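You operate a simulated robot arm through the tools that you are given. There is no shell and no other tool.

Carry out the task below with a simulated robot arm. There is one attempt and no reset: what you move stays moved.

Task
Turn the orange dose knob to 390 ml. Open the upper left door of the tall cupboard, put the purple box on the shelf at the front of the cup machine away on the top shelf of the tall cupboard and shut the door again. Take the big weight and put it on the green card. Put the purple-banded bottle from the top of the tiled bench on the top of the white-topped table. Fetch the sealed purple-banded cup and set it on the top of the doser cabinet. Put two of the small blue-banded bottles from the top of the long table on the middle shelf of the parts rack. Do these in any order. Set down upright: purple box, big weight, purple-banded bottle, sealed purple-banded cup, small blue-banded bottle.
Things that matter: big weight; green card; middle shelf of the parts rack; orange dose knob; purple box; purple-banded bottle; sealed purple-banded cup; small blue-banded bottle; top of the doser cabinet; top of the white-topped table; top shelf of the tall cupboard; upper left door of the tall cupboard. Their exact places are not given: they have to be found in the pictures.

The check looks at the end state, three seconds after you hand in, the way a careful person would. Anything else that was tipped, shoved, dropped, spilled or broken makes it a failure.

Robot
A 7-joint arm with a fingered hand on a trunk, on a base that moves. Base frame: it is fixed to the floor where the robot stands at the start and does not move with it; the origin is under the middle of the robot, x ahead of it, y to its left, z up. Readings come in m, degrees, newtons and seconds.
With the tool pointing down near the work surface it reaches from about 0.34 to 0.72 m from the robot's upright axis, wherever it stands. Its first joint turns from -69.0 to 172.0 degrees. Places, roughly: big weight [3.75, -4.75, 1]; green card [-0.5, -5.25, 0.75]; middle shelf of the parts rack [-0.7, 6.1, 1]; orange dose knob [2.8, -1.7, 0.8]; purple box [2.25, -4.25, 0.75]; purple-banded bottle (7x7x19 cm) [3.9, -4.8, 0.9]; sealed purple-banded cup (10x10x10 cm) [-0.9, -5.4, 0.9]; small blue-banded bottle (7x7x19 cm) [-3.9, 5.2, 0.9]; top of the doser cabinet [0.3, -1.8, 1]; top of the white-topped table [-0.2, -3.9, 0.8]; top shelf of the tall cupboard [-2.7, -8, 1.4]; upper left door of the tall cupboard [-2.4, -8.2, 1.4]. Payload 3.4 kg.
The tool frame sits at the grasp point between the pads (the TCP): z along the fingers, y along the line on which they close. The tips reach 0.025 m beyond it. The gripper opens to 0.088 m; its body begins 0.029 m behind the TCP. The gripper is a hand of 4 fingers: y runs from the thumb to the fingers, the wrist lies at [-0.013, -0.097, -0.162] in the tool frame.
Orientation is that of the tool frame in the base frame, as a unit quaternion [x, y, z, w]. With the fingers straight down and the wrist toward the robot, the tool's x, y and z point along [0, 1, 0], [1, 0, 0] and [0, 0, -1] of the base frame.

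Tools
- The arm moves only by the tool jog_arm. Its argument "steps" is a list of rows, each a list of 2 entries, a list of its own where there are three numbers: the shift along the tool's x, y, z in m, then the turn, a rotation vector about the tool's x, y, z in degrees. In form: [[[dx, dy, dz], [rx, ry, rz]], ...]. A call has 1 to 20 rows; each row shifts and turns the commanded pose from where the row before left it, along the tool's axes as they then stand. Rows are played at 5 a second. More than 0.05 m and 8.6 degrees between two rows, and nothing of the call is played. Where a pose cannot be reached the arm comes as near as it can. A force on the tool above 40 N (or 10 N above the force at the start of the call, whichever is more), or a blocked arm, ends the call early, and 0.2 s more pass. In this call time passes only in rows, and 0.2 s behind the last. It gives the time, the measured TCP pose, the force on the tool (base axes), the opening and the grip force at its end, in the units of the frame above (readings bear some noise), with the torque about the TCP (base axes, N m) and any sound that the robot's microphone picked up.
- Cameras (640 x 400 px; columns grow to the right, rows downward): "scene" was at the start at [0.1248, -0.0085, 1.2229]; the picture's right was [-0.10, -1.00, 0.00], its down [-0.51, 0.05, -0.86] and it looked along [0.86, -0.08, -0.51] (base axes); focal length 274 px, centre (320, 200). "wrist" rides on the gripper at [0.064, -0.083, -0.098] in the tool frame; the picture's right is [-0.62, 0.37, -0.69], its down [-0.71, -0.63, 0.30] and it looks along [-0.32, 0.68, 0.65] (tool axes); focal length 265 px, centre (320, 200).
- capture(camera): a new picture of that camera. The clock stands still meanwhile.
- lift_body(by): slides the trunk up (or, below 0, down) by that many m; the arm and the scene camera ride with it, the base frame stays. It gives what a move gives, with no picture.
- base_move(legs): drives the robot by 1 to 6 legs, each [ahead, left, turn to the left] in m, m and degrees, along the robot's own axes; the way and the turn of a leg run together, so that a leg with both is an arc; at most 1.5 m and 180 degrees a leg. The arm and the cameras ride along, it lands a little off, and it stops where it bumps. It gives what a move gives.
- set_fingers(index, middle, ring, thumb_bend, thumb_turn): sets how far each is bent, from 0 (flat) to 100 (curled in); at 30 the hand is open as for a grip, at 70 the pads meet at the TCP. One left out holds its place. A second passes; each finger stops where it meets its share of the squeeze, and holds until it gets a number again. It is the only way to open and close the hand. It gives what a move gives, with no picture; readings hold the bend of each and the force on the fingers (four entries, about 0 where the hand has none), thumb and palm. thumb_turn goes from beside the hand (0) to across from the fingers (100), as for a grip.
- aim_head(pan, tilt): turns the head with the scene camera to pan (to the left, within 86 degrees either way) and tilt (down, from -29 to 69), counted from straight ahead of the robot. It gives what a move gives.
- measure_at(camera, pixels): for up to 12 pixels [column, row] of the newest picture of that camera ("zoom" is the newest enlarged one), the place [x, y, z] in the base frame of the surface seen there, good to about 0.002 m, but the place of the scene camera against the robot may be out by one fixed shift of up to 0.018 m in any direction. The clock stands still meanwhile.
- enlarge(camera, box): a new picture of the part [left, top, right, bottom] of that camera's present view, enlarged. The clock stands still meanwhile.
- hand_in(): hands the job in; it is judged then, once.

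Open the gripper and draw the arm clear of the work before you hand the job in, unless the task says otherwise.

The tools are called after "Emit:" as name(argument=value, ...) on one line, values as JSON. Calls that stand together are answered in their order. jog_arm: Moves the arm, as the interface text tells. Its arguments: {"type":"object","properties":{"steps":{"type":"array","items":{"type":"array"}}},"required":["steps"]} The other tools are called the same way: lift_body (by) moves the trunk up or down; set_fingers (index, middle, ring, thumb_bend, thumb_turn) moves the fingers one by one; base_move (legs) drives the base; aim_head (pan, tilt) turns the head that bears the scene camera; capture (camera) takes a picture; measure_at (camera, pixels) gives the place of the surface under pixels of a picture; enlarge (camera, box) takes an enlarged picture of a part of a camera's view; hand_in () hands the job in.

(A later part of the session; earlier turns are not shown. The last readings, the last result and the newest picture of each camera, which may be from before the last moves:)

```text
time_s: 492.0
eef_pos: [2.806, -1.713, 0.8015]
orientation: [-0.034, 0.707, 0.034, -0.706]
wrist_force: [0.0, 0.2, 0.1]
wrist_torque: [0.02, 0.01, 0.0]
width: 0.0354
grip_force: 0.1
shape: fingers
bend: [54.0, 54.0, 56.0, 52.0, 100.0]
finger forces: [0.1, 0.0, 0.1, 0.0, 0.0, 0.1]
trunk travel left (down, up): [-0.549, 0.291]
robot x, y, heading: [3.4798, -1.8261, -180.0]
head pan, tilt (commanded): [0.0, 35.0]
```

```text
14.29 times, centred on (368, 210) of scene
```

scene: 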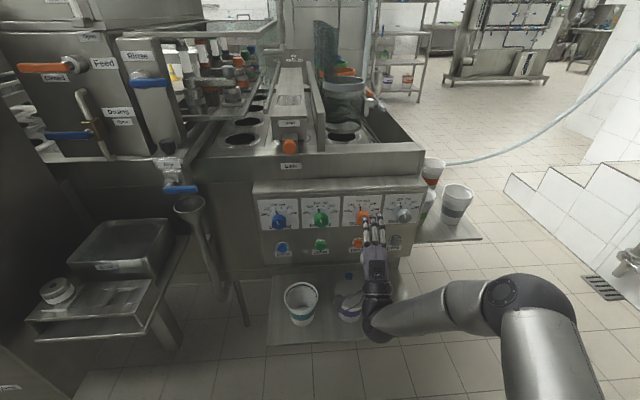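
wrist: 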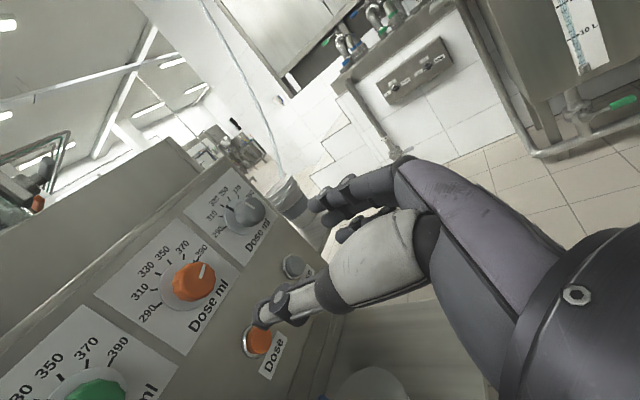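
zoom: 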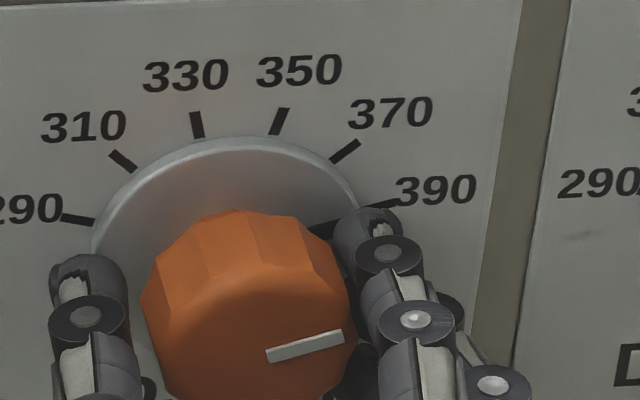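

I close on the knob, look whether gripping moved it, and then turn.

Emit:
set_fingers(index=66, middle=67, thumb_bend=68)

Emit:
enlarge(camera="scene", box=[364, 204, 384, 222])

Emit:
jog_arm(steps=[[[0, 0, 0], [0, 0, 3.5]], [[0, 0, 0], [0, 0, 0]]])

Emit:
enlarge(camera="scene", box=[364, 204, 384, 222])

```text
time_s: 493.0
eef_pos: [2.805, -1.7137, 0.8017]
orientation: [-0.034, 0.707, 0.033, -0.706]
wrist_force: [-0.7, 4.4, 1.1]
wrist_torque: [0.02, 0.03, -0.1]
width: 0.027
grip_force: 9.9
shape: fingers
bend: [58.0, 60.0, 56.0, 58.0, 100.0]
finger forces: [5.9, 6.4, 0.0, 0.0, 7.9, 0.0]
trunk travel left (down, up): [-0.549, 0.291]
robot x, y, heading: [3.4822, -1.8249, -180.1]
head pan, tilt (commanded): [0.0, 35.0]
```

```text
16.00 times, centred on (374, 213) of scene
```

zoom: 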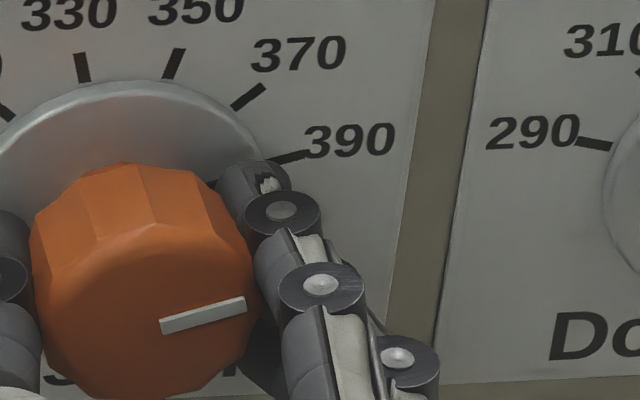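

```text
time_s: 493.6
eef_pos: [2.8062, -1.7138, 0.8027]
orientation: [-0.012, 0.707, 0.012, -0.707]
wrist_force: [-0.6, 5.2, 2.0]
wrist_torque: [0.03, 0.04, -0.14]
width: 0.027
grip_force: 10.3
shape: fingers
bend: [58.0, 60.0, 56.0, 58.0, 100.0]
finger forces: [5.8, 6.6, 0.0, 0.0, 7.9, 0.1]
trunk travel left (down, up): [-0.549, 0.291]
robot x, y, heading: [3.4888, -1.8216, -179.9]
head pan, tilt (commanded): [0.0, 35.0]
```

```text
16.00 times, centred on (374, 213) of scene
```

zoom: 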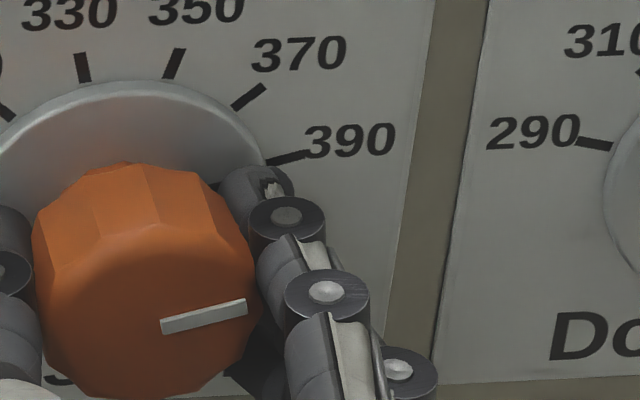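

The white line is now essentially parallel to the 390 tick (≈75°). I release and withdraw.

Emit:
set_fingers(index=54, middle=55, thumb_bend=53)

Emit:
set_fingers(index=42, middle=42, ring=45, thumb_bend=40)

Emit:
jog_arm(steps=[[[0, 0, -0.02], [0, 0, 0]], [[0, 0, -0.03], [0, 0, 0]], [[0, 0, -0.04], [0, 0, 0]], [[0, 0, -0.04], [0, 0, 0]], [[0, 0, -0.04], [0, 0, 0]]])

Emit:
enlarge(camera="scene", box=[352, 196, 384, 224])

Emit:
enlarge(camera="wrist", box=[170, 240, 220, 290])

```text
time_s: 494.6
eef_pos: [2.8063, -1.7151, 0.8025]
orientation: [-0.013, 0.707, 0.013, -0.707]
wrist_force: [-0.4, -0.6, 0.3]
wrist_torque: [-0.02, -0.02, 0.04]
width: 0.0339
grip_force: 0.0
shape: fingers
bend: [54.0, 55.0, 56.0, 53.0, 100.0]
finger forces: [0.1, 0.0, 0.0, 0.0, 0.0, 0.0]
trunk travel left (down, up): [-0.549, 0.291]
robot x, y, heading: [3.4821, -1.8217, -179.8]
head pan, tilt (commanded): [0.0, 35.0]
```

```text
time_s: 495.6
eef_pos: [2.8053, -1.7142, 0.8009]
orientation: [-0.013, 0.708, 0.012, -0.706]
wrist_force: [0.8, 0.2, -1.0]
wrist_torque: [-0.03, -0.03, -0.01]
width: 0.0607
grip_force: 0.1
shape: fingers
bend: [42.0, 42.0, 45.0, 40.0, 99.0]
finger forces: [0.0, 0.0, 0.1, 0.0, 0.0, 0.1]
trunk travel left (down, up): [-0.549, 0.291]
robot x, y, heading: [3.4861, -1.8204, -180.2]
head pan, tilt (commanded): [0.0, 35.0]
```

```text
time_s: 496.8
eef_pos: [2.9768, -1.7125, 0.8019]
orientation: [-0.012, 0.707, 0.011, -0.707]
wrist_force: [-0.4, 0.0, 0.0]
wrist_torque: [-0.01, 0.0, 0.01]
width: 0.0608
grip_force: 0.1
shape: fingers
bend: [42.0, 42.0, 45.0, 40.0, 99.0]
finger forces: [0.0, 0.0, 0.1, 0.0, 0.1, 0.0]
trunk travel left (down, up): [-0.549, 0.291]
robot x, y, heading: [3.4853, -1.8206, -180.0]
head pan, tilt (commanded): [0.0, 35.0]
```

```text
14.29 times, centred on (368, 210) of scene
```

zoom: 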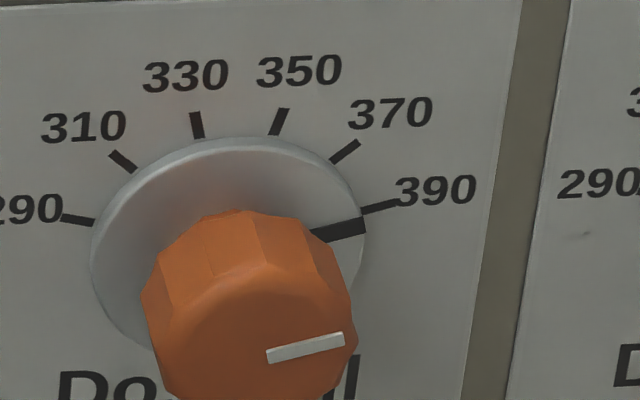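

```text
8.00 times, centred on (195, 265) of wrist
```

zoom: 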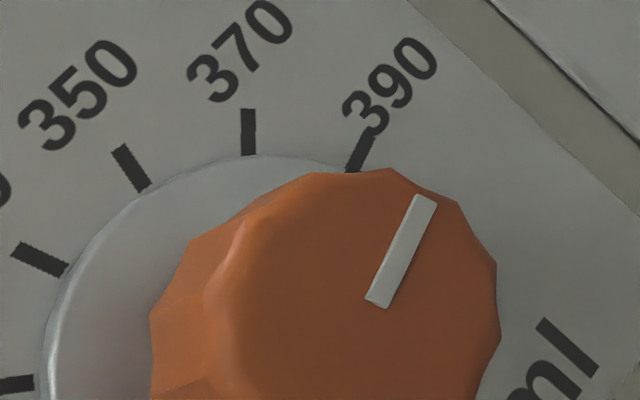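

The knob reads 390 within about a degree. I fold the hand back to pointing down and raise the trunk for driving.

Emit:
jog_arm(steps=[[[0, 0, 0], [0, 0, -8.0]], [[0, 0, 0], [0, 0, -8.0]], [[0, 0, 0], [0, 0, -8.0]], [[0, 0, 0], [0, 0, -8.0]], [[0, 0, 0], [0, 0, -8.0]], [[0, 0, 0], [0, 0, -8.0]], [[0, 0, 0], [0, 0, -8.0]], [[0, 0, 0], [0, 0, -8.0]], [[0, 0, 0], [0, 0, -8.0]], [[0, 0, 0], [0, 0, -8.0]], [[0, 0, 0], [0, 0, -8.0]]])

Emit:
jog_arm(steps=[[[0, 0, 0], [8.2, 0, 0]], [[0, 0, 0], [8.2, 0, 0]], [[0, 0, 0], [8.2, 0, 0]], [[0, 0, 0], [8.2, 0, 0]], [[0, 0, 0], [8.2, 0, 0]], [[0, 0, 0], [8.2, 0, 0]], [[0, 0, 0], [8.2, 0, 0]], [[0, 0, 0], [8.2, 0, 0]], [[0, 0, 0], [8.2, 0, 0]], [[0, 0, 0], [8.2, 0, 0]], [[0, 0, 0], [8, 0, 0]]])

Emit:
lift_body(by=0.25)

Emit:
capture(camera="scene")

```text
time_s: 499.2
eef_pos: [2.9247, -1.7021, 0.8189]
orientation: [0.502, -0.501, -0.498, 0.499]
wrist_force: [0.1, -0.2, -0.6]
wrist_torque: [-0.04, 0.0, 0.02]
width: 0.0606
grip_force: 0.0
shape: fingers
bend: [42.0, 42.0, 45.0, 40.0, 99.0]
finger forces: [0.1, 0.1, 0.0, 0.0, 0.0, 0.0]
out of reach, approached as far as the arm can: row 7, 8, 9, 10, 11
trunk travel left (down, up): [-0.549, 0.291]
robot x, y, heading: [3.4872, -1.8244, -179.8]
head pan, tilt (commanded): [0.0, 35.0]
```

```text
time_s: 501.6
eef_pos: [2.9253, -1.7033, 0.8177]
orientation: [0.707, -0.707, 0.001, -0.001]
wrist_force: [0.4, -0.2, -0.2]
wrist_torque: [0.01, 0.0, 0.01]
width: 0.0608
grip_force: 0.0
shape: fingers
bend: [42.0, 42.0, 45.0, 40.0, 99.0]
finger forces: [0.1, 0.0, 0.0, 0.0, 0.1, 0.0]
trunk travel left (down, up): [-0.549, 0.291]
robot x, y, heading: [3.484, -1.8224, -179.8]
head pan, tilt (commanded): [0.0, 35.0]
```

```text
time_s: 504.1
eef_pos: [2.9252, -1.7019, 1.0685]
orientation: [0.707, -0.707, 0.0, -0.001]
wrist_force: [0.4, 0.1, -0.4]
wrist_torque: [-0.01, 0.0, 0.03]
width: 0.0609
grip_force: 0.0
shape: fingers
bend: [42.0, 42.0, 45.0, 40.0, 99.0]
finger forces: [0.0, 0.0, 0.0, 0.0, 0.0, 0.0]
trunk travel left (down, up): [-0.799, 0.041]
robot x, y, heading: [3.4858, -1.8231, -179.8]
head pan, tilt (commanded): [0.0, 35.0]
```

```text
taken
```

scene: 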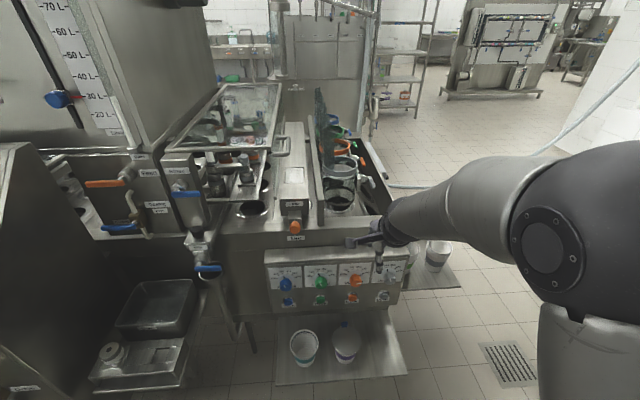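

All items around the panel are undisturbed. I drive back out: north around the machine, west, then south along its front.

Emit:
base_move(legs=[[0, -0.88, 0], [1.0, 0, 0], [1.0, 0, 0], [0, 0, 90]])

Emit:
base_move(legs=[[1.3, 0, 0], [1.3, 0, 0], [1.4, 0, 0]])

Emit:
aim_head(pan=0, tilt=15)

Emit:
capture(camera="scene")

```text
time_s: 522.2
eef_pos: [1.3429, -1.5062, 1.069]
orientation: [1.0, -0.002, 0.0, -0.001]
wrist_force: [0.2, 1.1, -0.1]
wrist_torque: [-0.01, 0.01, 0.01]
width: 0.0611
grip_force: 0.1
shape: fingers
bend: [42.0, 42.0, 45.0, 40.0, 99.0]
finger forces: [0.0, 0.1, 0.0, 0.1, 0.0, 0.1]
trunk travel left (down, up): [-0.799, 0.041]
robot x, y, heading: [1.4644, -0.9471, -89.9]
head pan, tilt (commanded): [0.0, 35.0]
```

```text
time_s: 541.5
eef_pos: [1.369, -5.5134, 1.0695]
orientation: [1.0, 0.005, 0.0, -0.001]
wrist_force: [-0.1, 0.8, -0.3]
wrist_torque: [-0.02, 0.01, -0.02]
width: 0.061
grip_force: 0.1
shape: fingers
bend: [42.0, 42.0, 45.0, 40.0, 99.0]
finger forces: [0.0, 0.0, 0.0, 0.0, 0.1, 0.0]
trunk travel left (down, up): [-0.799, 0.041]
robot x, y, heading: [1.489, -4.9517, -89.4]
head pan, tilt (commanded): [0.0, 35.0]
```

```text
time_s: 542.3
eef_pos: [1.3702, -5.5133, 1.0685]
orientation: [1.0, 0.006, 0.001, -0.001]
wrist_force: [0.3, 0.9, -0.4]
wrist_torque: [-0.05, 0.02, -0.03]
width: 0.0609
grip_force: 0.0
shape: fingers
bend: [42.0, 42.0, 45.0, 40.0, 99.0]
finger forces: [0.0, 0.1, 0.0, 0.0, 0.0, 0.0]
trunk travel left (down, up): [-0.799, 0.041]
robot x, y, heading: [1.4859, -4.9521, -89.4]
head pan, tilt (commanded): [0.0, 15.0]
```

```text
taken
```

scene: 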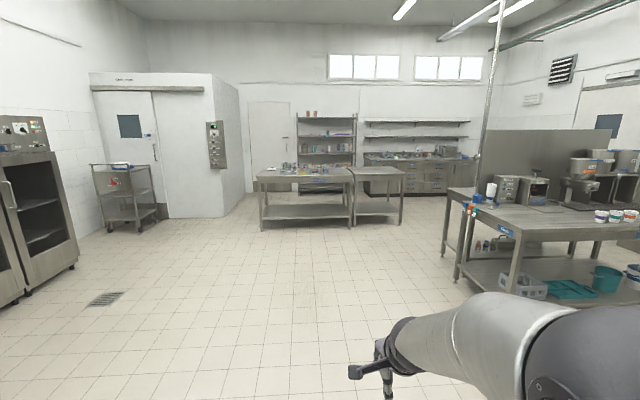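

I look right toward the tall cupboard to measure the corridor between the Lids bench and the Cups bench.

Emit:
aim_head(pan=-60, tilt=20)

Emit:
capture(camera="scene")

Emit:
measure_at(camera="scene", pixels=[[330, 190], [470, 200], [150, 300], [110, 240], [250, 240], [270, 160], [220, 150], [360, 230], [420, 240], [200, 260]])

```text
time_s: 543.6
eef_pos: [1.3688, -5.5132, 1.0695]
orientation: [1.0, 0.005, -0.001, -0.001]
wrist_force: [0.1, -1.1, 0.4]
wrist_torque: [-0.04, -0.02, 0.02]
width: 0.0609
grip_force: 0.1
shape: fingers
bend: [42.0, 42.0, 45.0, 40.0, 99.0]
finger forces: [0.0, 0.1, 0.0, 0.1, 0.0, 0.1]
trunk travel left (down, up): [-0.799, 0.041]
robot x, y, heading: [1.487, -4.9555, -89.4]
head pan, tilt (commanded): [-60.0, 20.0]
```

```text
taken
```

scene: 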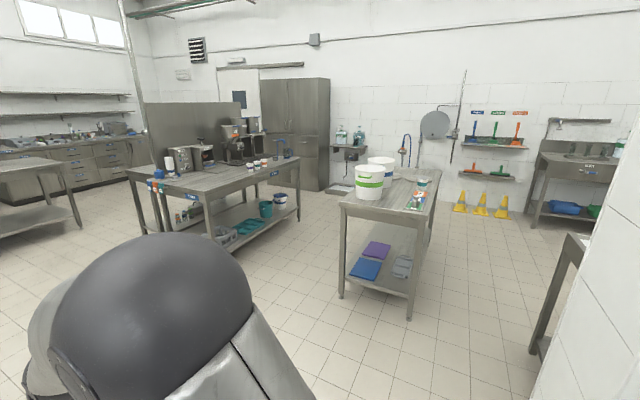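

```text
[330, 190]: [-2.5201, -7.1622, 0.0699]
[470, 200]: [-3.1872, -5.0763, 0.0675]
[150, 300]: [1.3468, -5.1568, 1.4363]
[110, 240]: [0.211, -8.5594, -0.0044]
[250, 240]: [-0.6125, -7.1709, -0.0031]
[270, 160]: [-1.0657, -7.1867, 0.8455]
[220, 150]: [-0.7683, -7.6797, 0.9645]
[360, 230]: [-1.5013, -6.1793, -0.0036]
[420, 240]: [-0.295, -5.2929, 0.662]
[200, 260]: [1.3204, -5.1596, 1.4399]
```

The corridor between the benches is about 0.95 m wide at y≈-6.5. I drive through it to the tall cupboard.

Emit:
base_move(legs=[[0, 0, -90.6], [0.5, 1.0, 0], [0.4, 0.54, 0], [1.2, 0, 0], [1.2, 0, 0]])

Emit:
aim_head(pan=40, tilt=10)

Emit:
capture(camera="scene")

```text
time_s: 567.9
eef_pos: [-2.3999, -6.2938, 1.0706]
orientation: [-0.697, 0.717, -0.001, 0.001]
wrist_force: [-0.7, 0.7, -0.1]
wrist_torque: [0.02, 0.0, 0.0]
width: 0.0609
grip_force: 0.1
shape: fingers
bend: [42.0, 42.0, 45.0, 40.0, 99.0]
finger forces: [0.0, 0.0, 0.1, 0.1, 0.0, 0.0]
trunk travel left (down, up): [-0.799, 0.041]
robot x, y, heading: [-1.8448, -6.4332, 178.7]
head pan, tilt (commanded): [-60.0, 20.0]
```

```text
time_s: 569.7
eef_pos: [-2.4, -6.2949, 1.0686]
orientation: [-0.697, 0.717, 0.0, 0.0]
wrist_force: [-0.6, -1.0, 0.1]
wrist_torque: [-0.04, 0.01, 0.0]
width: 0.061
grip_force: 0.0
shape: fingers
bend: [42.0, 42.0, 45.0, 40.0, 99.0]
finger forces: [0.0, 0.0, 0.0, 0.0, 0.0, 0.0]
trunk travel left (down, up): [-0.799, 0.041]
robot x, y, heading: [-1.8426, -6.4312, 178.5]
head pan, tilt (commanded): [40.0, 10.0]
```

```text
taken
```

scene: 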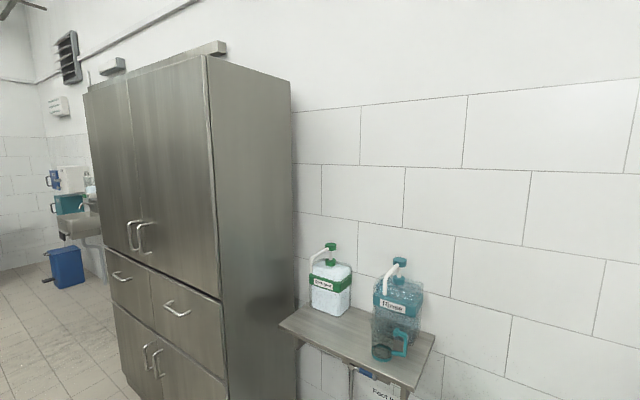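

The cupboard's doors face east; the upper left door's handle is at (133,235). I measure it.

Emit:
measure_at(camera="scene", pixels=[[133, 222], [131, 248], [135, 235], [147, 225], [145, 252], [210, 200], [208, 62], [128, 90], [90, 100], [105, 240], [225, 380], [290, 200]])

Emit:
enlarge(camera="scene", box=[80, 190, 240, 290])

```text
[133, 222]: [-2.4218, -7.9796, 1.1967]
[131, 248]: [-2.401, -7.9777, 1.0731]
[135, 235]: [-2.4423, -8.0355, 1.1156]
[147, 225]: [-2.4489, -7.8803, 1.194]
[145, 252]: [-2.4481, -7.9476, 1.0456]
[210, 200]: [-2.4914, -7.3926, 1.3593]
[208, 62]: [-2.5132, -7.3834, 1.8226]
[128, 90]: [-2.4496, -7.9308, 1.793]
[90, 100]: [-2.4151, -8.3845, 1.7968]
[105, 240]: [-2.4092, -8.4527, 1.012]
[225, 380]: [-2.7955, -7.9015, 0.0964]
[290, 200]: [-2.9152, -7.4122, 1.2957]
```

```text
4.00 times, centred on (160, 240) of scene
```

zoom: 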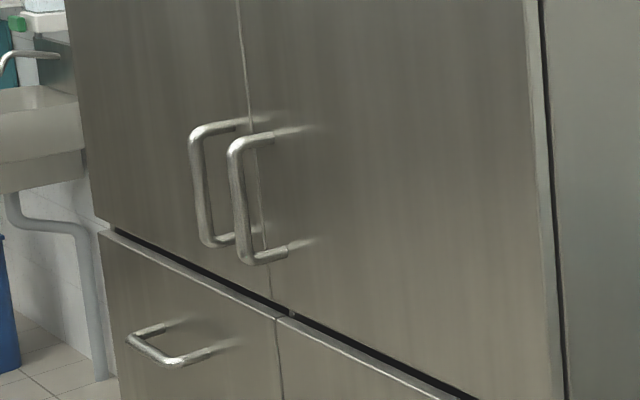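

The door's handle is near (-2.40,-7.98,z 1.07–1.20) (true x about +0.02); hinge at the south edge y≈-8.45. I look at the free floor in front of the cupboard.

Emit:
aim_head(pan=75, tilt=30)

Emit:
capture(camera="scene")

Emit:
measure_at(camera="scene", pixels=[[320, 300], [200, 200], [420, 150], [100, 250], [150, 150], [250, 150], [400, 250], [60, 350], [350, 120], [300, 80]])

```text
time_s: 570.7
eef_pos: [-2.3994, -6.295, 1.0684]
orientation: [-0.697, 0.717, -0.002, 0.0]
wrist_force: [-0.3, -0.2, 0.1]
wrist_torque: [0.01, 0.01, -0.01]
width: 0.061
grip_force: 0.0
shape: fingers
bend: [42.0, 42.0, 45.0, 40.0, 99.0]
finger forces: [0.0, 0.0, 0.1, 0.1, 0.0, 0.0]
trunk travel left (down, up): [-0.799, 0.041]
robot x, y, heading: [-1.8431, -6.4308, 178.3]
head pan, tilt (commanded): [75.0, 30.0]
```

```text
taken
```

scene: 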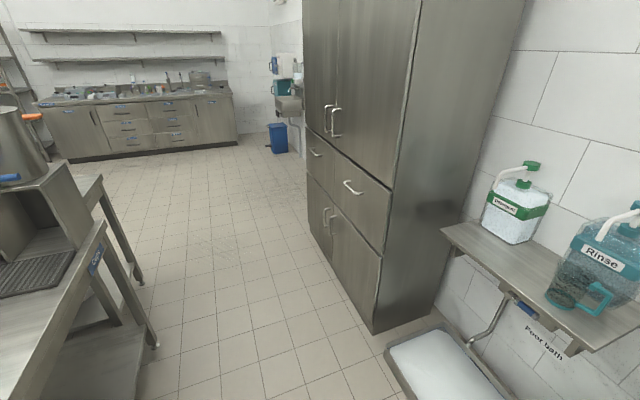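

```text
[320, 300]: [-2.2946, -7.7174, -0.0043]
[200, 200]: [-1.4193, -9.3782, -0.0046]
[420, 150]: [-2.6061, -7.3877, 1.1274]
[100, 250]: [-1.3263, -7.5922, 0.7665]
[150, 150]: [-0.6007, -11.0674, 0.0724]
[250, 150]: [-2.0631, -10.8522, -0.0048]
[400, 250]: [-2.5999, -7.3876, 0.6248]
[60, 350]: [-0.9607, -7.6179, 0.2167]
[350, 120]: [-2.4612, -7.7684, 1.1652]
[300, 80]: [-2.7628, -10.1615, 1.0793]
```

There is open floor in front of the cupboard. I first retract the hand a little and turn it to a horizontal "handshake" pose (thumb left, fingers right) for the vertical handle.

Emit:
base_move(legs=[[-0.15, 0, 1.5]])

Emit:
jog_arm(steps=[[[0, -0.04, 0], [0, 0, 0]], [[0, -0.04, 0], [-4, 0, 0]], [[0, -0.02, 0], [-8, 0, 0]], [[0, 0, 0], [-8, 0, 0]], [[0, 0, 0], [-8, 0, 0]], [[0, 0, 0], [-8, 0, 0]], [[0, 0, 0], [-8, 0, 0]], [[0, 0, 0], [-8, 0, 0]], [[0, 0, 0], [-8, 0, 0]], [[0, 0, 0], [-8, 0, 0]], [[0, 0, 0], [-8, 0, 0]], [[0, 0, 0], [-8, 0, 0]], [[0, 0, 0], [-6, 0, 0]]])

Emit:
jog_arm(steps=[[[0, 0, 0], [0, 0, 8.2]], [[0, 0, 0], [0, 0, 8.2]], [[0, 0, 0], [0, 0, 8.2]], [[0, 0, 0], [0, 0, 8.2]], [[0, 0, 0], [0, 0, 8.2]], [[0, 0, 0], [0, 0, 8.2]], [[0, 0, 0], [0, 0, 8.2]], [[0, 0, 0], [0, 0, 8.2]], [[0, 0, 0], [0, 0, 8.2]], [[0, 0, 0], [0, 0, 8.2]], [[0, 0, 0], [0, 0, 8.0]]])

Emit:
aim_head(pan=0, tilt=25)

Emit:
capture(camera="scene")

```text
time_s: 572.1
eef_pos: [-2.2541, -6.3121, 1.0682]
orientation: [-0.706, 0.708, -0.001, 0.001]
wrist_force: [-0.1, -0.1, -0.4]
wrist_torque: [0.04, -0.01, 0.01]
width: 0.061
grip_force: 0.0
shape: fingers
bend: [42.0, 42.0, 45.0, 40.0, 99.0]
finger forces: [0.1, 0.0, 0.0, 0.1, 0.1, 0.0]
trunk travel left (down, up): [-0.799, 0.041]
robot x, y, heading: [-1.6934, -6.4332, 179.7]
head pan, tilt (commanded): [75.0, 30.0]
```

```text
time_s: 574.9
eef_pos: [-2.2381, -6.315, 1.1128]
orientation: [0.501, -0.501, -0.499, 0.498]
wrist_force: [0.0, -0.3, -0.1]
wrist_torque: [-0.01, -0.02, -0.01]
width: 0.0609
grip_force: 0.0
shape: fingers
bend: [42.0, 42.0, 45.0, 40.0, 99.0]
finger forces: [0.0, 0.0, 0.0, 0.1, 0.1, 0.0]
out of reach, approached as far as the arm can: row 6, 7, 11, 12, 13
trunk travel left (down, up): [-0.799, 0.041]
robot x, y, heading: [-1.6937, -6.4317, 179.9]
head pan, tilt (commanded): [75.0, 30.0]
```

```text
time_s: 577.3
eef_pos: [-2.237, -6.3131, 1.1131]
orientation: [0.002, 0.707, -0.001, -0.707]
wrist_force: [0.7, -0.8, 0.5]
wrist_torque: [-0.01, -0.02, 0.0]
width: 0.0608
grip_force: 0.0
shape: fingers
bend: [42.0, 42.0, 45.0, 40.0, 99.0]
finger forces: [0.0, 0.1, 0.0, 0.0, 0.0, 0.0]
trunk travel left (down, up): [-0.799, 0.041]
robot x, y, heading: [-1.6953, -6.4308, 179.9]
head pan, tilt (commanded): [75.0, 30.0]
```

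```text
time_s: 578.7
eef_pos: [-2.2369, -6.3136, 1.1132]
orientation: [0.001, 0.708, 0.001, -0.706]
wrist_force: [-0.1, 0.8, 0.4]
wrist_torque: [0.0, 0.0, -0.01]
width: 0.0607
grip_force: 0.1
shape: fingers
bend: [42.0, 42.0, 45.0, 40.0, 99.0]
finger forces: [0.0, 0.0, 0.0, 0.1, 0.1, 0.1]
trunk travel left (down, up): [-0.799, 0.041]
robot x, y, heading: [-1.6957, -6.4341, 180.0]
head pan, tilt (commanded): [0.0, 25.0]
```

```text
taken
```

scene: 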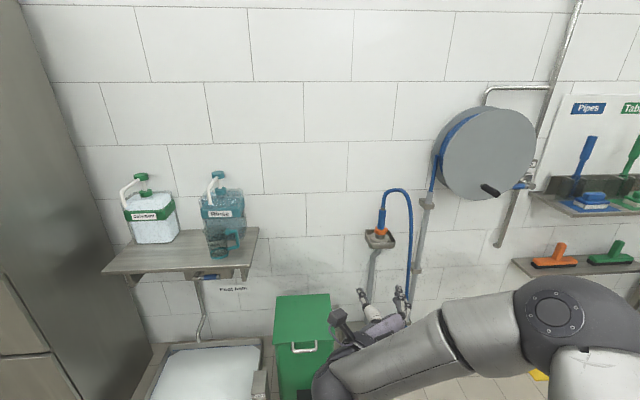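

The hand is in the handshake pose. I retract it 10 cm and strafe south to stand in front of the left door.

Emit:
jog_arm(steps=[[[0, 0, -0.035], [0, 0, 0]], [[0, 0, -0.035], [0, 0, 0]], [[0, 0, -0.03], [0, 0, 0]]])

Emit:
base_move(legs=[[0, 0.8, 0], [0, 0.8, 0]])

Emit:
aim_head(pan=0, tilt=15)

Emit:
capture(camera="scene")

Emit:
capture(camera="wrist")

```text
time_s: 579.5
eef_pos: [-2.1358, -6.315, 1.1131]
orientation: [0.001, 0.707, 0.001, -0.707]
wrist_force: [0.3, 0.2, -0.3]
wrist_torque: [-0.01, -0.02, -0.01]
width: 0.0611
grip_force: 0.1
shape: fingers
bend: [42.0, 42.0, 45.0, 40.0, 99.0]
finger forces: [0.1, 0.0, 0.0, 0.0, 0.1, 0.0]
trunk travel left (down, up): [-0.799, 0.041]
robot x, y, heading: [-1.6935, -6.433, 180.1]
head pan, tilt (commanded): [0.0, 25.0]
```

```text
time_s: 587.7
eef_pos: [-2.1331, -7.919, 1.1136]
orientation: [-0.002, 0.708, -0.002, -0.706]
wrist_force: [0.7, 0.1, 0.3]
wrist_torque: [-0.05, -0.01, 0.03]
width: 0.061
grip_force: 0.0
shape: fingers
bend: [42.0, 42.0, 45.0, 40.0, 99.0]
finger forces: [0.0, 0.0, 0.1, 0.0, 0.0, 0.0]
trunk travel left (down, up): [-0.799, 0.041]
robot x, y, heading: [-1.6872, -8.0371, -179.5]
head pan, tilt (commanded): [0.0, 25.0]
```

```text
time_s: 588.5
eef_pos: [-2.1333, -7.9196, 1.1131]
orientation: [-0.002, 0.708, -0.002, -0.706]
wrist_force: [0.5, -0.3, -0.5]
wrist_torque: [-0.04, -0.03, 0.01]
width: 0.061
grip_force: 0.1
shape: fingers
bend: [42.0, 42.0, 45.0, 40.0, 99.0]
finger forces: [0.0, 0.0, 0.1, 0.1, 0.0, 0.0]
trunk travel left (down, up): [-0.799, 0.041]
robot x, y, heading: [-1.6851, -8.0347, -179.5]
head pan, tilt (commanded): [0.0, 15.0]
```

```text
taken
```

scene: 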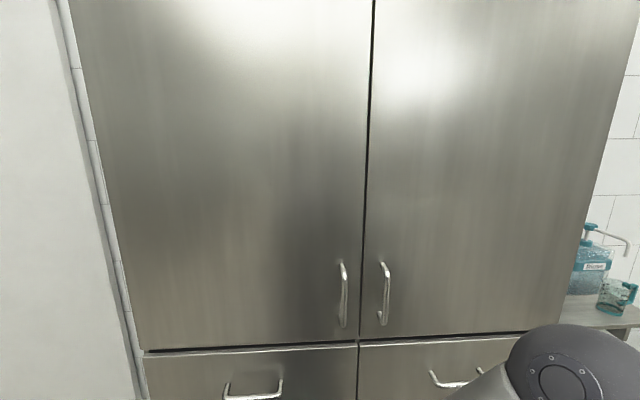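

```text
taken
```

wrist: 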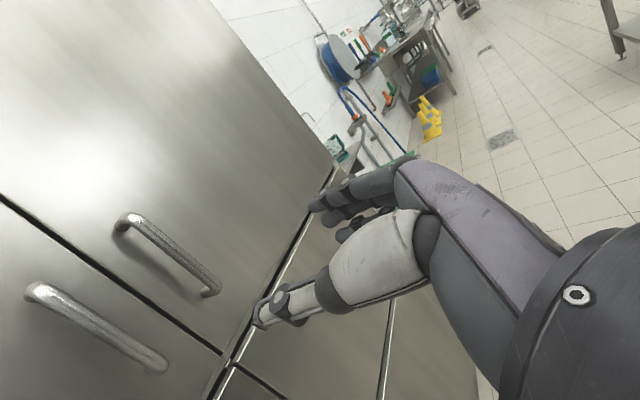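

The wrist camera sees both handles. I measure the left door's handle (ends at about (38,293) and (155,365)).

Emit:
measure_at(camera="wrist", pixels=[[45, 295], [90, 322], [140, 355], [40, 340], [130, 220], [170, 250], [205, 285], [100, 280], [220, 350], [60, 250]])

Emit:
enlarge(camera="wrist", box=[0, 180, 260, 400])

Emit:
enlarge(camera="scene", box=[300, 230, 428, 350])

```text
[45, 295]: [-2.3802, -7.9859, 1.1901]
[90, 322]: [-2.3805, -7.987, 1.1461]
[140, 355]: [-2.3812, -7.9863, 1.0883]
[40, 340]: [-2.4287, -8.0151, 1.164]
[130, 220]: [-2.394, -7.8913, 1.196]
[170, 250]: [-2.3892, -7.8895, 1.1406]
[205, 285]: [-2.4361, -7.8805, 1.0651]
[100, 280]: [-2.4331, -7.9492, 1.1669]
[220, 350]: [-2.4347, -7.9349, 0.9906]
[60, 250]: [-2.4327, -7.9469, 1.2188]
```

```text
1.82 times, centred on (130, 290) of wrist
```

zoom: 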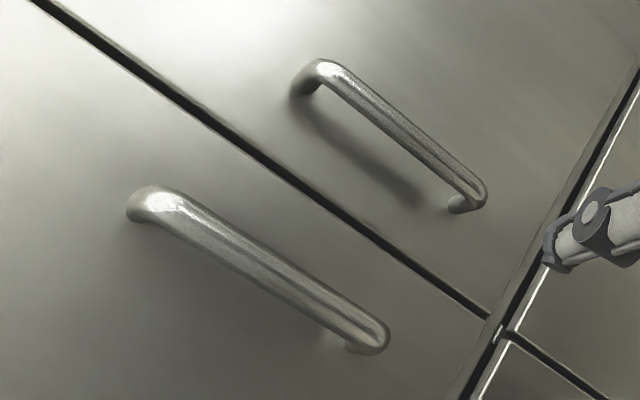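

```text
3.33 times, centred on (364, 290) of scene
```

zoom: 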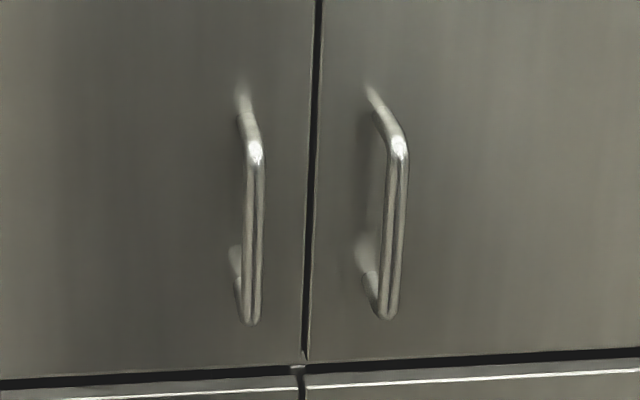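

The left handle's bar is at x≈-2.386, y≈-7.987, z 1.08–1.20, with the door face at x≈-2.431. I shift the base a little closer and line the hand up.

Emit:
base_move(legs=[[0.06, 0.06, -0.5]])

Emit:
jog_arm(steps=[[[0.014, -0.004, 0.02], [0, 0, 0]], [[0.014, -0.004, 0.03], [0, 0, 0]], [[0, 0, 0.03], [0, 0, 0]], [[0, 0, 0.03], [0, 0, 0]], [[0, 0, 0], [0, 0, 0]]])

Emit:
capture(camera="wrist")

Emit:
capture(camera="scene")

```text
time_s: 589.5
eef_pos: [-2.1914, -7.977, 1.1132]
orientation: [0.0, 0.707, 0.0, -0.707]
wrist_force: [0.0, 0.0, -0.3]
wrist_torque: [0.0, 0.0, 0.0]
width: 0.0607
grip_force: 0.0
shape: fingers
bend: [42.0, 42.0, 45.0, 40.0, 99.0]
finger forces: [0.0, 0.0, 0.0, 0.0, 0.1, 0.1]
trunk travel left (down, up): [-0.799, 0.041]
robot x, y, heading: [-1.7496, -8.0978, -179.8]
head pan, tilt (commanded): [0.0, 15.0]
```

```text
time_s: 590.7
eef_pos: [-2.3012, -7.9847, 1.1402]
orientation: [0.0, 0.708, 0.0, -0.706]
wrist_force: [0.9, 0.2, 0.8]
wrist_torque: [-0.03, -0.04, -0.01]
width: 0.0608
grip_force: 0.0
shape: fingers
bend: [42.0, 42.0, 45.0, 40.0, 99.0]
finger forces: [0.1, 0.1, 0.0, 0.0, 0.1, 0.1]
trunk travel left (down, up): [-0.799, 0.041]
robot x, y, heading: [-1.7496, -8.0983, -179.7]
head pan, tilt (commanded): [0.0, 15.0]
```

```text
taken
```

wrist: 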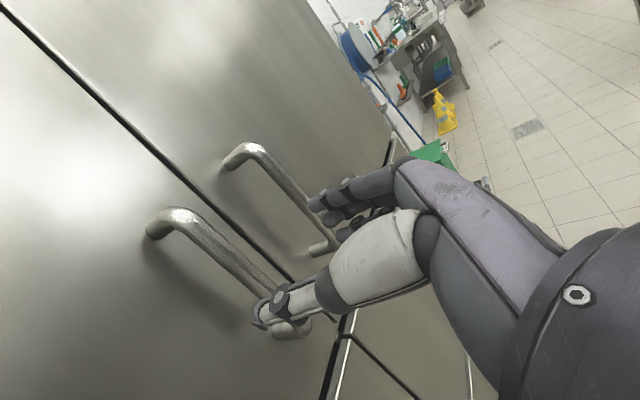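

```text
taken
```

scene: 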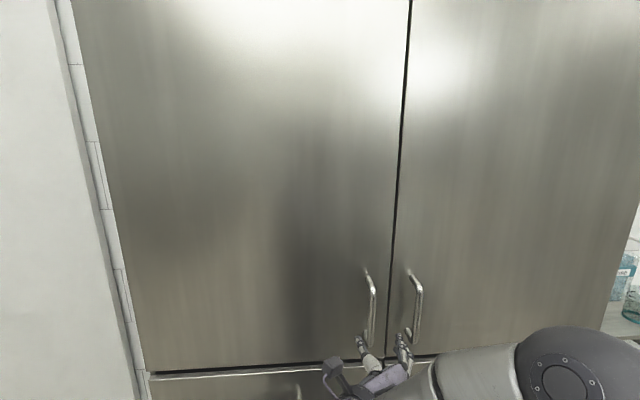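

The handle's bar lies exactly on the hand's axis. I go ahead 8 cm so the bar is between thumb and fingers.

Emit:
jog_arm(steps=[[[0, 0, 0.025], [0, 0, 0]], [[0, 0, 0.025], [0, 0, 0]], [[0, 0, 0.02], [0, 0, 0]], [[0, 0, 0.01], [0, 0, 0]], [[0, 0, 0], [0, 0, 0]]])

Emit:
capture(camera="wrist")

```text
time_s: 591.9
eef_pos: [-2.3817, -7.9841, 1.141]
orientation: [0.001, 0.708, 0.0, -0.706]
wrist_force: [-0.1, -0.1, -0.7]
wrist_torque: [0.0, 0.01, 0.03]
width: 0.0611
grip_force: 0.0
shape: fingers
bend: [42.0, 42.0, 45.0, 40.0, 99.0]
finger forces: [0.0, 0.1, 0.0, 0.0, 0.0, 0.0]
trunk travel left (down, up): [-0.799, 0.041]
robot x, y, heading: [-1.7482, -8.0971, -179.6]
head pan, tilt (commanded): [0.0, 15.0]
```

```text
taken
```

wrist: 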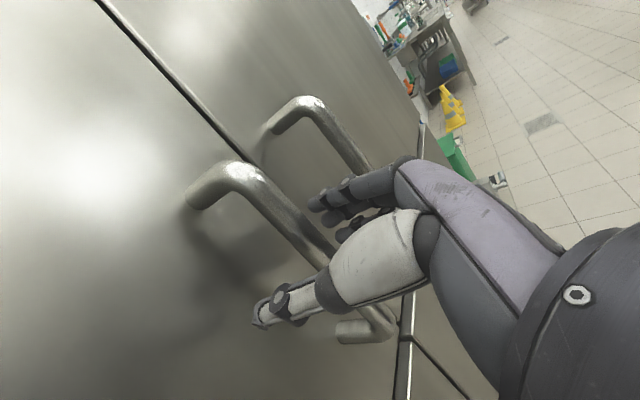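

The bar is between thumb and fingers. I close the hand around it.

Emit:
set_fingers(index=60, middle=60, ring=60, thumb_bend=58)

Emit:
set_fingers(index=75, middle=75, ring=75, thumb_bend=75)

Emit:
capture(camera="wrist")

```text
time_s: 592.9
eef_pos: [-2.3806, -7.9855, 1.1393]
orientation: [0.0, 0.708, 0.001, -0.707]
wrist_force: [-0.3, 0.0, 0.4]
wrist_torque: [-0.01, -0.01, 0.01]
width: 0.0238
grip_force: 0.1
shape: fingers
bend: [60.0, 60.0, 60.0, 57.0, 100.0]
finger forces: [0.0, 0.1, 0.1, 0.0, 0.0, 0.1]
trunk travel left (down, up): [-0.799, 0.041]
robot x, y, heading: [-1.7475, -8.0952, -180.0]
head pan, tilt (commanded): [0.0, 15.0]
```

```text
time_s: 593.9
eef_pos: [-2.381, -7.9838, 1.1408]
orientation: [0.001, 0.708, 0.0, -0.706]
wrist_force: [-2.3, 1.3, -0.2]
wrist_torque: [0.07, 0.07, -0.01]
width: 0.0001
grip_force: 3.1
shape: fingers
bend: [74.0, 75.0, 74.0, 71.0, 100.0]
finger forces: [0.4, 1.2, 3.2, 0.1, 2.6, 0.0]
trunk travel left (down, up): [-0.799, 0.041]
robot x, y, heading: [-1.7501, -8.0958, -180.1]
head pan, tilt (commanded): [0.0, 15.0]
```

```text
taken
```

wrist: 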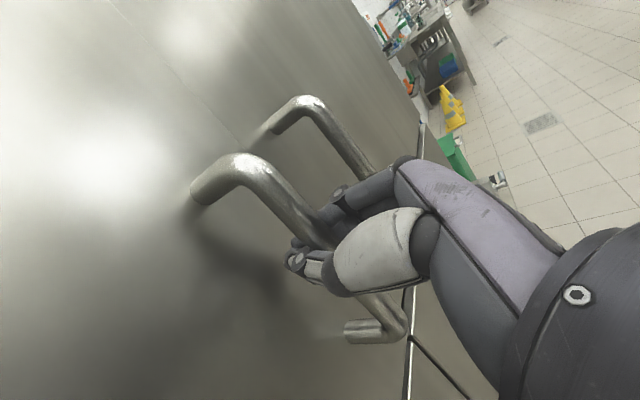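

The bar is enclosed by fingers and thumb. I pull the door by moving the base on an arc about the hinge (about (-2.41,-8.45)), starting with a small 7° test.

Emit:
base_move(legs=[[-0.043, 0.081, -7]])

Emit:
capture(camera="scene")

Emit:
capture(camera="wrist")

```text
time_s: 595.0
eef_pos: [-2.3246, -7.9918, 1.1406]
orientation: [0.044, 0.706, 0.044, -0.705]
wrist_force: [0.7, 0.0, -0.3]
wrist_torque: [0.02, 0.01, 0.01]
width: 0.0003
grip_force: 0.1
shape: fingers
bend: [75.0, 75.0, 75.0, 71.0, 100.0]
finger forces: [0.0, 0.0, 0.0, 0.0, 0.1, 0.0]
trunk travel left (down, up): [-0.799, 0.041]
robot x, y, heading: [-1.7124, -8.18, 172.8]
head pan, tilt (commanded): [0.0, 15.0]
```

```text
taken
```

scene: 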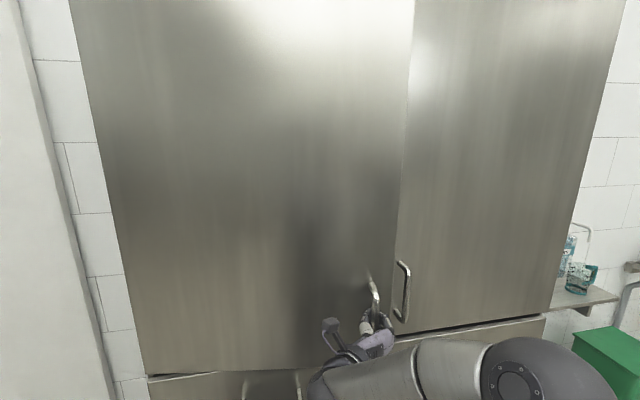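

```text
taken
```

wrist: 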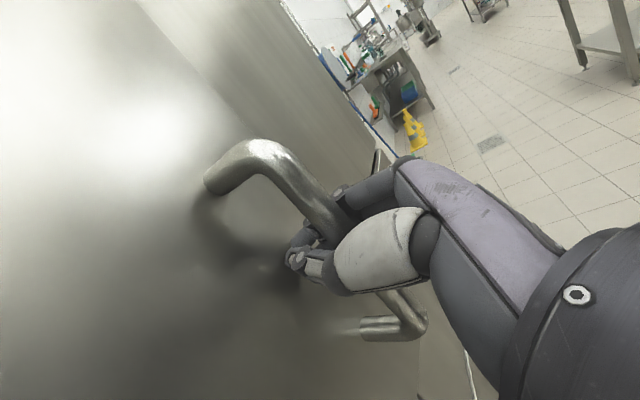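

The door follows with hardly any force. I continue the arc by 20°.

Emit:
base_move(legs=[[-0.124, 0.23, -20]])

Emit:
capture(camera="scene")

Emit:
capture(camera="wrist")

```text
time_s: 596.9
eef_pos: [-2.173, -8.0436, 1.1421]
orientation: [0.168, 0.688, 0.165, -0.687]
wrist_force: [5.8, 11.1, -0.3]
wrist_torque: [0.07, -0.06, 0.05]
width: 0.0
grip_force: 5.7
shape: fingers
bend: [75.0, 75.0, 75.0, 72.0, 100.0]
finger forces: [7.3, 0.2, 4.4, 0.0, 0.1, 0.0]
trunk travel left (down, up): [-0.799, 0.041]
robot x, y, heading: [-1.6635, -8.4324, 152.9]
head pan, tilt (commanded): [0.0, 15.0]
```

```text
taken
```

scene: 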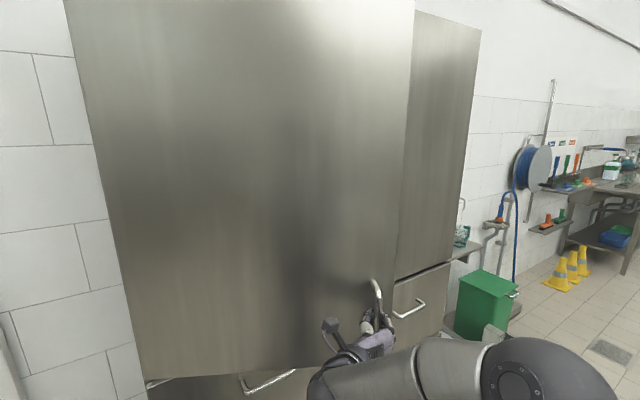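

```text
taken
```

wrist: 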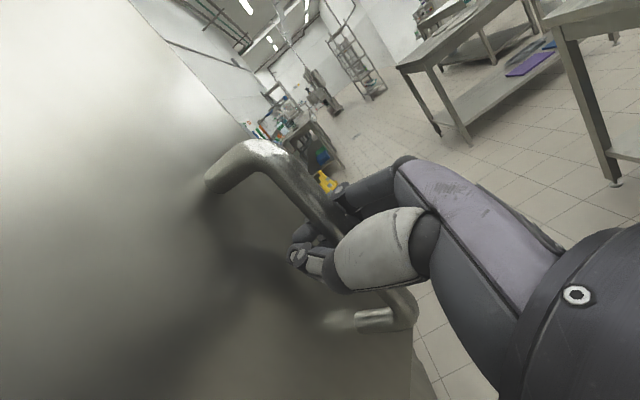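

The door is open about 27°. I continue the arc by two more 24° legs.

Emit:
base_move(legs=[[-0.148, 0.276, -24]])

Emit:
base_move(legs=[[-0.148, 0.276, -24]])

Emit:
capture(camera="scene")

Emit:
capture(camera="wrist")

```text
time_s: 598.9
eef_pos: [-2.0307, -8.1515, 1.14]
orientation: [-0.301, -0.639, -0.301, 0.641]
wrist_force: [13.3, 11.4, -3.2]
wrist_torque: [0.04, -0.05, 0.11]
width: 0.0001
grip_force: 8.3
shape: fingers
bend: [74.0, 75.0, 74.0, 74.0, 100.0]
finger forces: [9.5, 0.6, 5.9, 0.0, 0.1, 0.0]
trunk travel left (down, up): [-0.799, 0.041]
robot x, y, heading: [-1.7072, -8.7106, 131.0]
head pan, tilt (commanded): [0.0, 15.0]
stopped in leg 1: the force on the tool passed its limit at 41 N (the readings are from after the stop); the commanded pose is now the measured one
```

```text
time_s: 600.3
eef_pos: [-1.9664, -8.2371, 1.1428]
orientation: [-0.374, -0.598, -0.376, 0.601]
wrist_force: [18.0, 9.3, -7.9]
wrist_torque: [0.03, 0.1, 0.18]
width: 0.0001
grip_force: 8.6
shape: fingers
bend: [74.0, 75.0, 74.0, 74.0, 100.0]
finger forces: [11.8, 0.4, 6.2, 0.0, 0.0, 0.1]
trunk travel left (down, up): [-0.799, 0.041]
robot x, y, heading: [-1.7804, -8.8575, 118.4]
head pan, tilt (commanded): [0.0, 15.0]
stopped in leg 1: the force on the tool passed its limit at 41 N (the readings are from after the stop); the commanded pose is now the measured one
```

```text
taken
```

scene: 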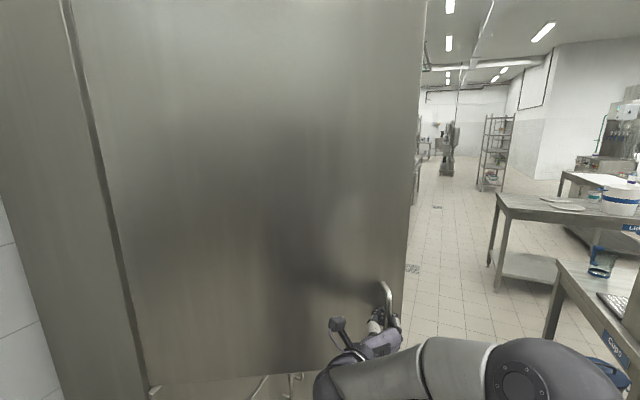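

```text
taken
```

wrist: 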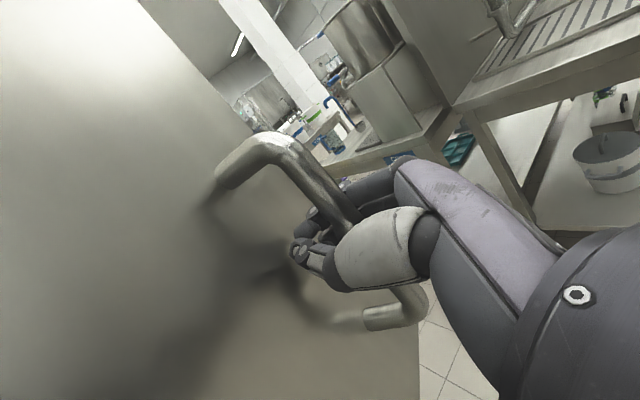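

The door is about 61° open; the pull force shows the hinge lies a little further south (≈(-2.42,-8.51)). I continue with a corrected arc.

Emit:
base_move(legs=[[-0.083, 0.128, -12]])

Emit:
base_move(legs=[[-0.083, 0.128, -12]])

Emit:
capture(camera="scene")

```text
time_s: 601.7
eef_pos: [-1.9221, -8.3361, 1.143]
orientation: [-0.432, -0.556, -0.435, 0.561]
wrist_force: [25.7, 8.7, -7.4]
wrist_torque: [0.1, 0.06, 0.27]
width: 0.0002
grip_force: 13.1
shape: fingers
bend: [74.0, 75.0, 74.0, 74.0, 100.0]
finger forces: [16.7, 0.8, 8.4, 0.0, 0.0, 0.2]
trunk travel left (down, up): [-0.799, 0.041]
robot x, y, heading: [-1.8703, -8.9817, 106.4]
head pan, tilt (commanded): [0.0, 15.0]
```

```text
time_s: 603.1
eef_pos: [-1.8988, -8.4431, 1.1437]
orientation: [-0.488, -0.508, -0.492, 0.512]
wrist_force: [23.2, 2.3, -6.7]
wrist_torque: [0.07, 0.07, 0.26]
width: 0.0
grip_force: 10.8
shape: fingers
bend: [74.0, 75.0, 75.0, 74.0, 100.0]
finger forces: [14.6, 0.2, 6.8, 0.0, 0.0, 0.0]
trunk travel left (down, up): [-0.799, 0.041]
robot x, y, heading: [-1.9814, -9.0899, 94.6]
head pan, tilt (commanded): [0.0, 15.0]
```

```text
taken
```

scene: 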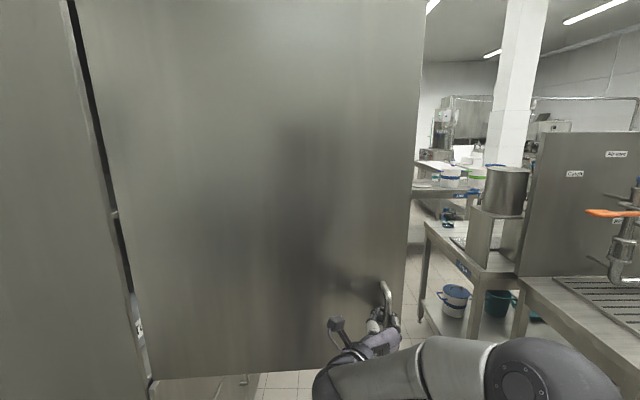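

The door is about 85° open. I relieve the sideways force by shifting 1.5 cm right, then open the hand and back away south.

Emit:
base_move(legs=[[0, -0.02, 0]])

Emit:
set_fingers(index=55, middle=55, ring=55, thumb_bend=52)

Emit:
set_fingers(index=35, middle=35, ring=35, thumb_bend=30)

Emit:
capture(camera="wrist")

```text
time_s: 603.9
eef_pos: [-1.8861, -8.4432, 1.1425]
orientation: [-0.487, -0.51, -0.493, 0.51]
wrist_force: [-0.2, -0.5, 0.2]
wrist_torque: [-0.01, -0.02, -0.02]
width: 0.0
grip_force: 0.1
shape: fingers
bend: [74.0, 75.0, 75.0, 73.0, 100.0]
finger forces: [0.0, 0.1, 0.0, 0.0, 0.1, 0.0]
trunk travel left (down, up): [-0.799, 0.041]
robot x, y, heading: [-1.9629, -9.0847, 94.4]
head pan, tilt (commanded): [0.0, 15.0]
```

```text
time_s: 604.9
eef_pos: [-1.8862, -8.4437, 1.143]
orientation: [-0.487, -0.509, -0.492, 0.511]
wrist_force: [-0.3, 0.3, 0.1]
wrist_torque: [0.01, 0.01, 0.0]
width: 0.0332
grip_force: 0.0
shape: fingers
bend: [55.0, 55.0, 55.0, 52.0, 100.0]
finger forces: [0.0, 0.0, 0.0, 0.0, 0.1, 0.0]
trunk travel left (down, up): [-0.799, 0.041]
robot x, y, heading: [-1.9608, -9.0813, 94.4]
head pan, tilt (commanded): [0.0, 15.0]
```

```text
time_s: 605.9
eef_pos: [-1.8847, -8.4428, 1.1443]
orientation: [-0.486, -0.51, -0.493, 0.511]
wrist_force: [0.4, 0.1, -0.3]
wrist_torque: [0.01, 0.01, 0.02]
width: 0.0793
grip_force: 0.0
shape: fingers
bend: [35.0, 35.0, 35.0, 30.0, 98.0]
finger forces: [0.0, 0.0, 0.1, 0.1, 0.0, 0.1]
trunk travel left (down, up): [-0.799, 0.041]
robot x, y, heading: [-1.9634, -9.0853, 94.4]
head pan, tilt (commanded): [0.0, 15.0]
```

```text
taken
```

wrist: 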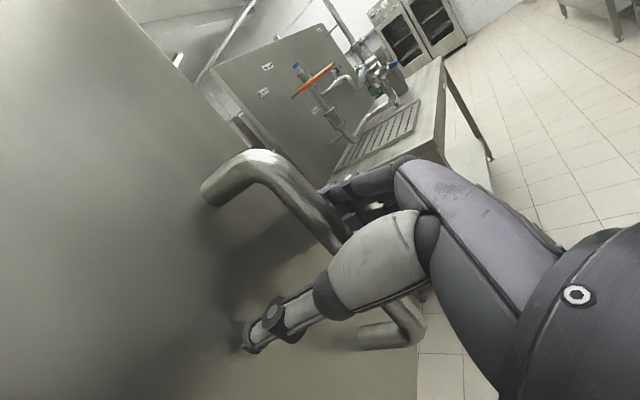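

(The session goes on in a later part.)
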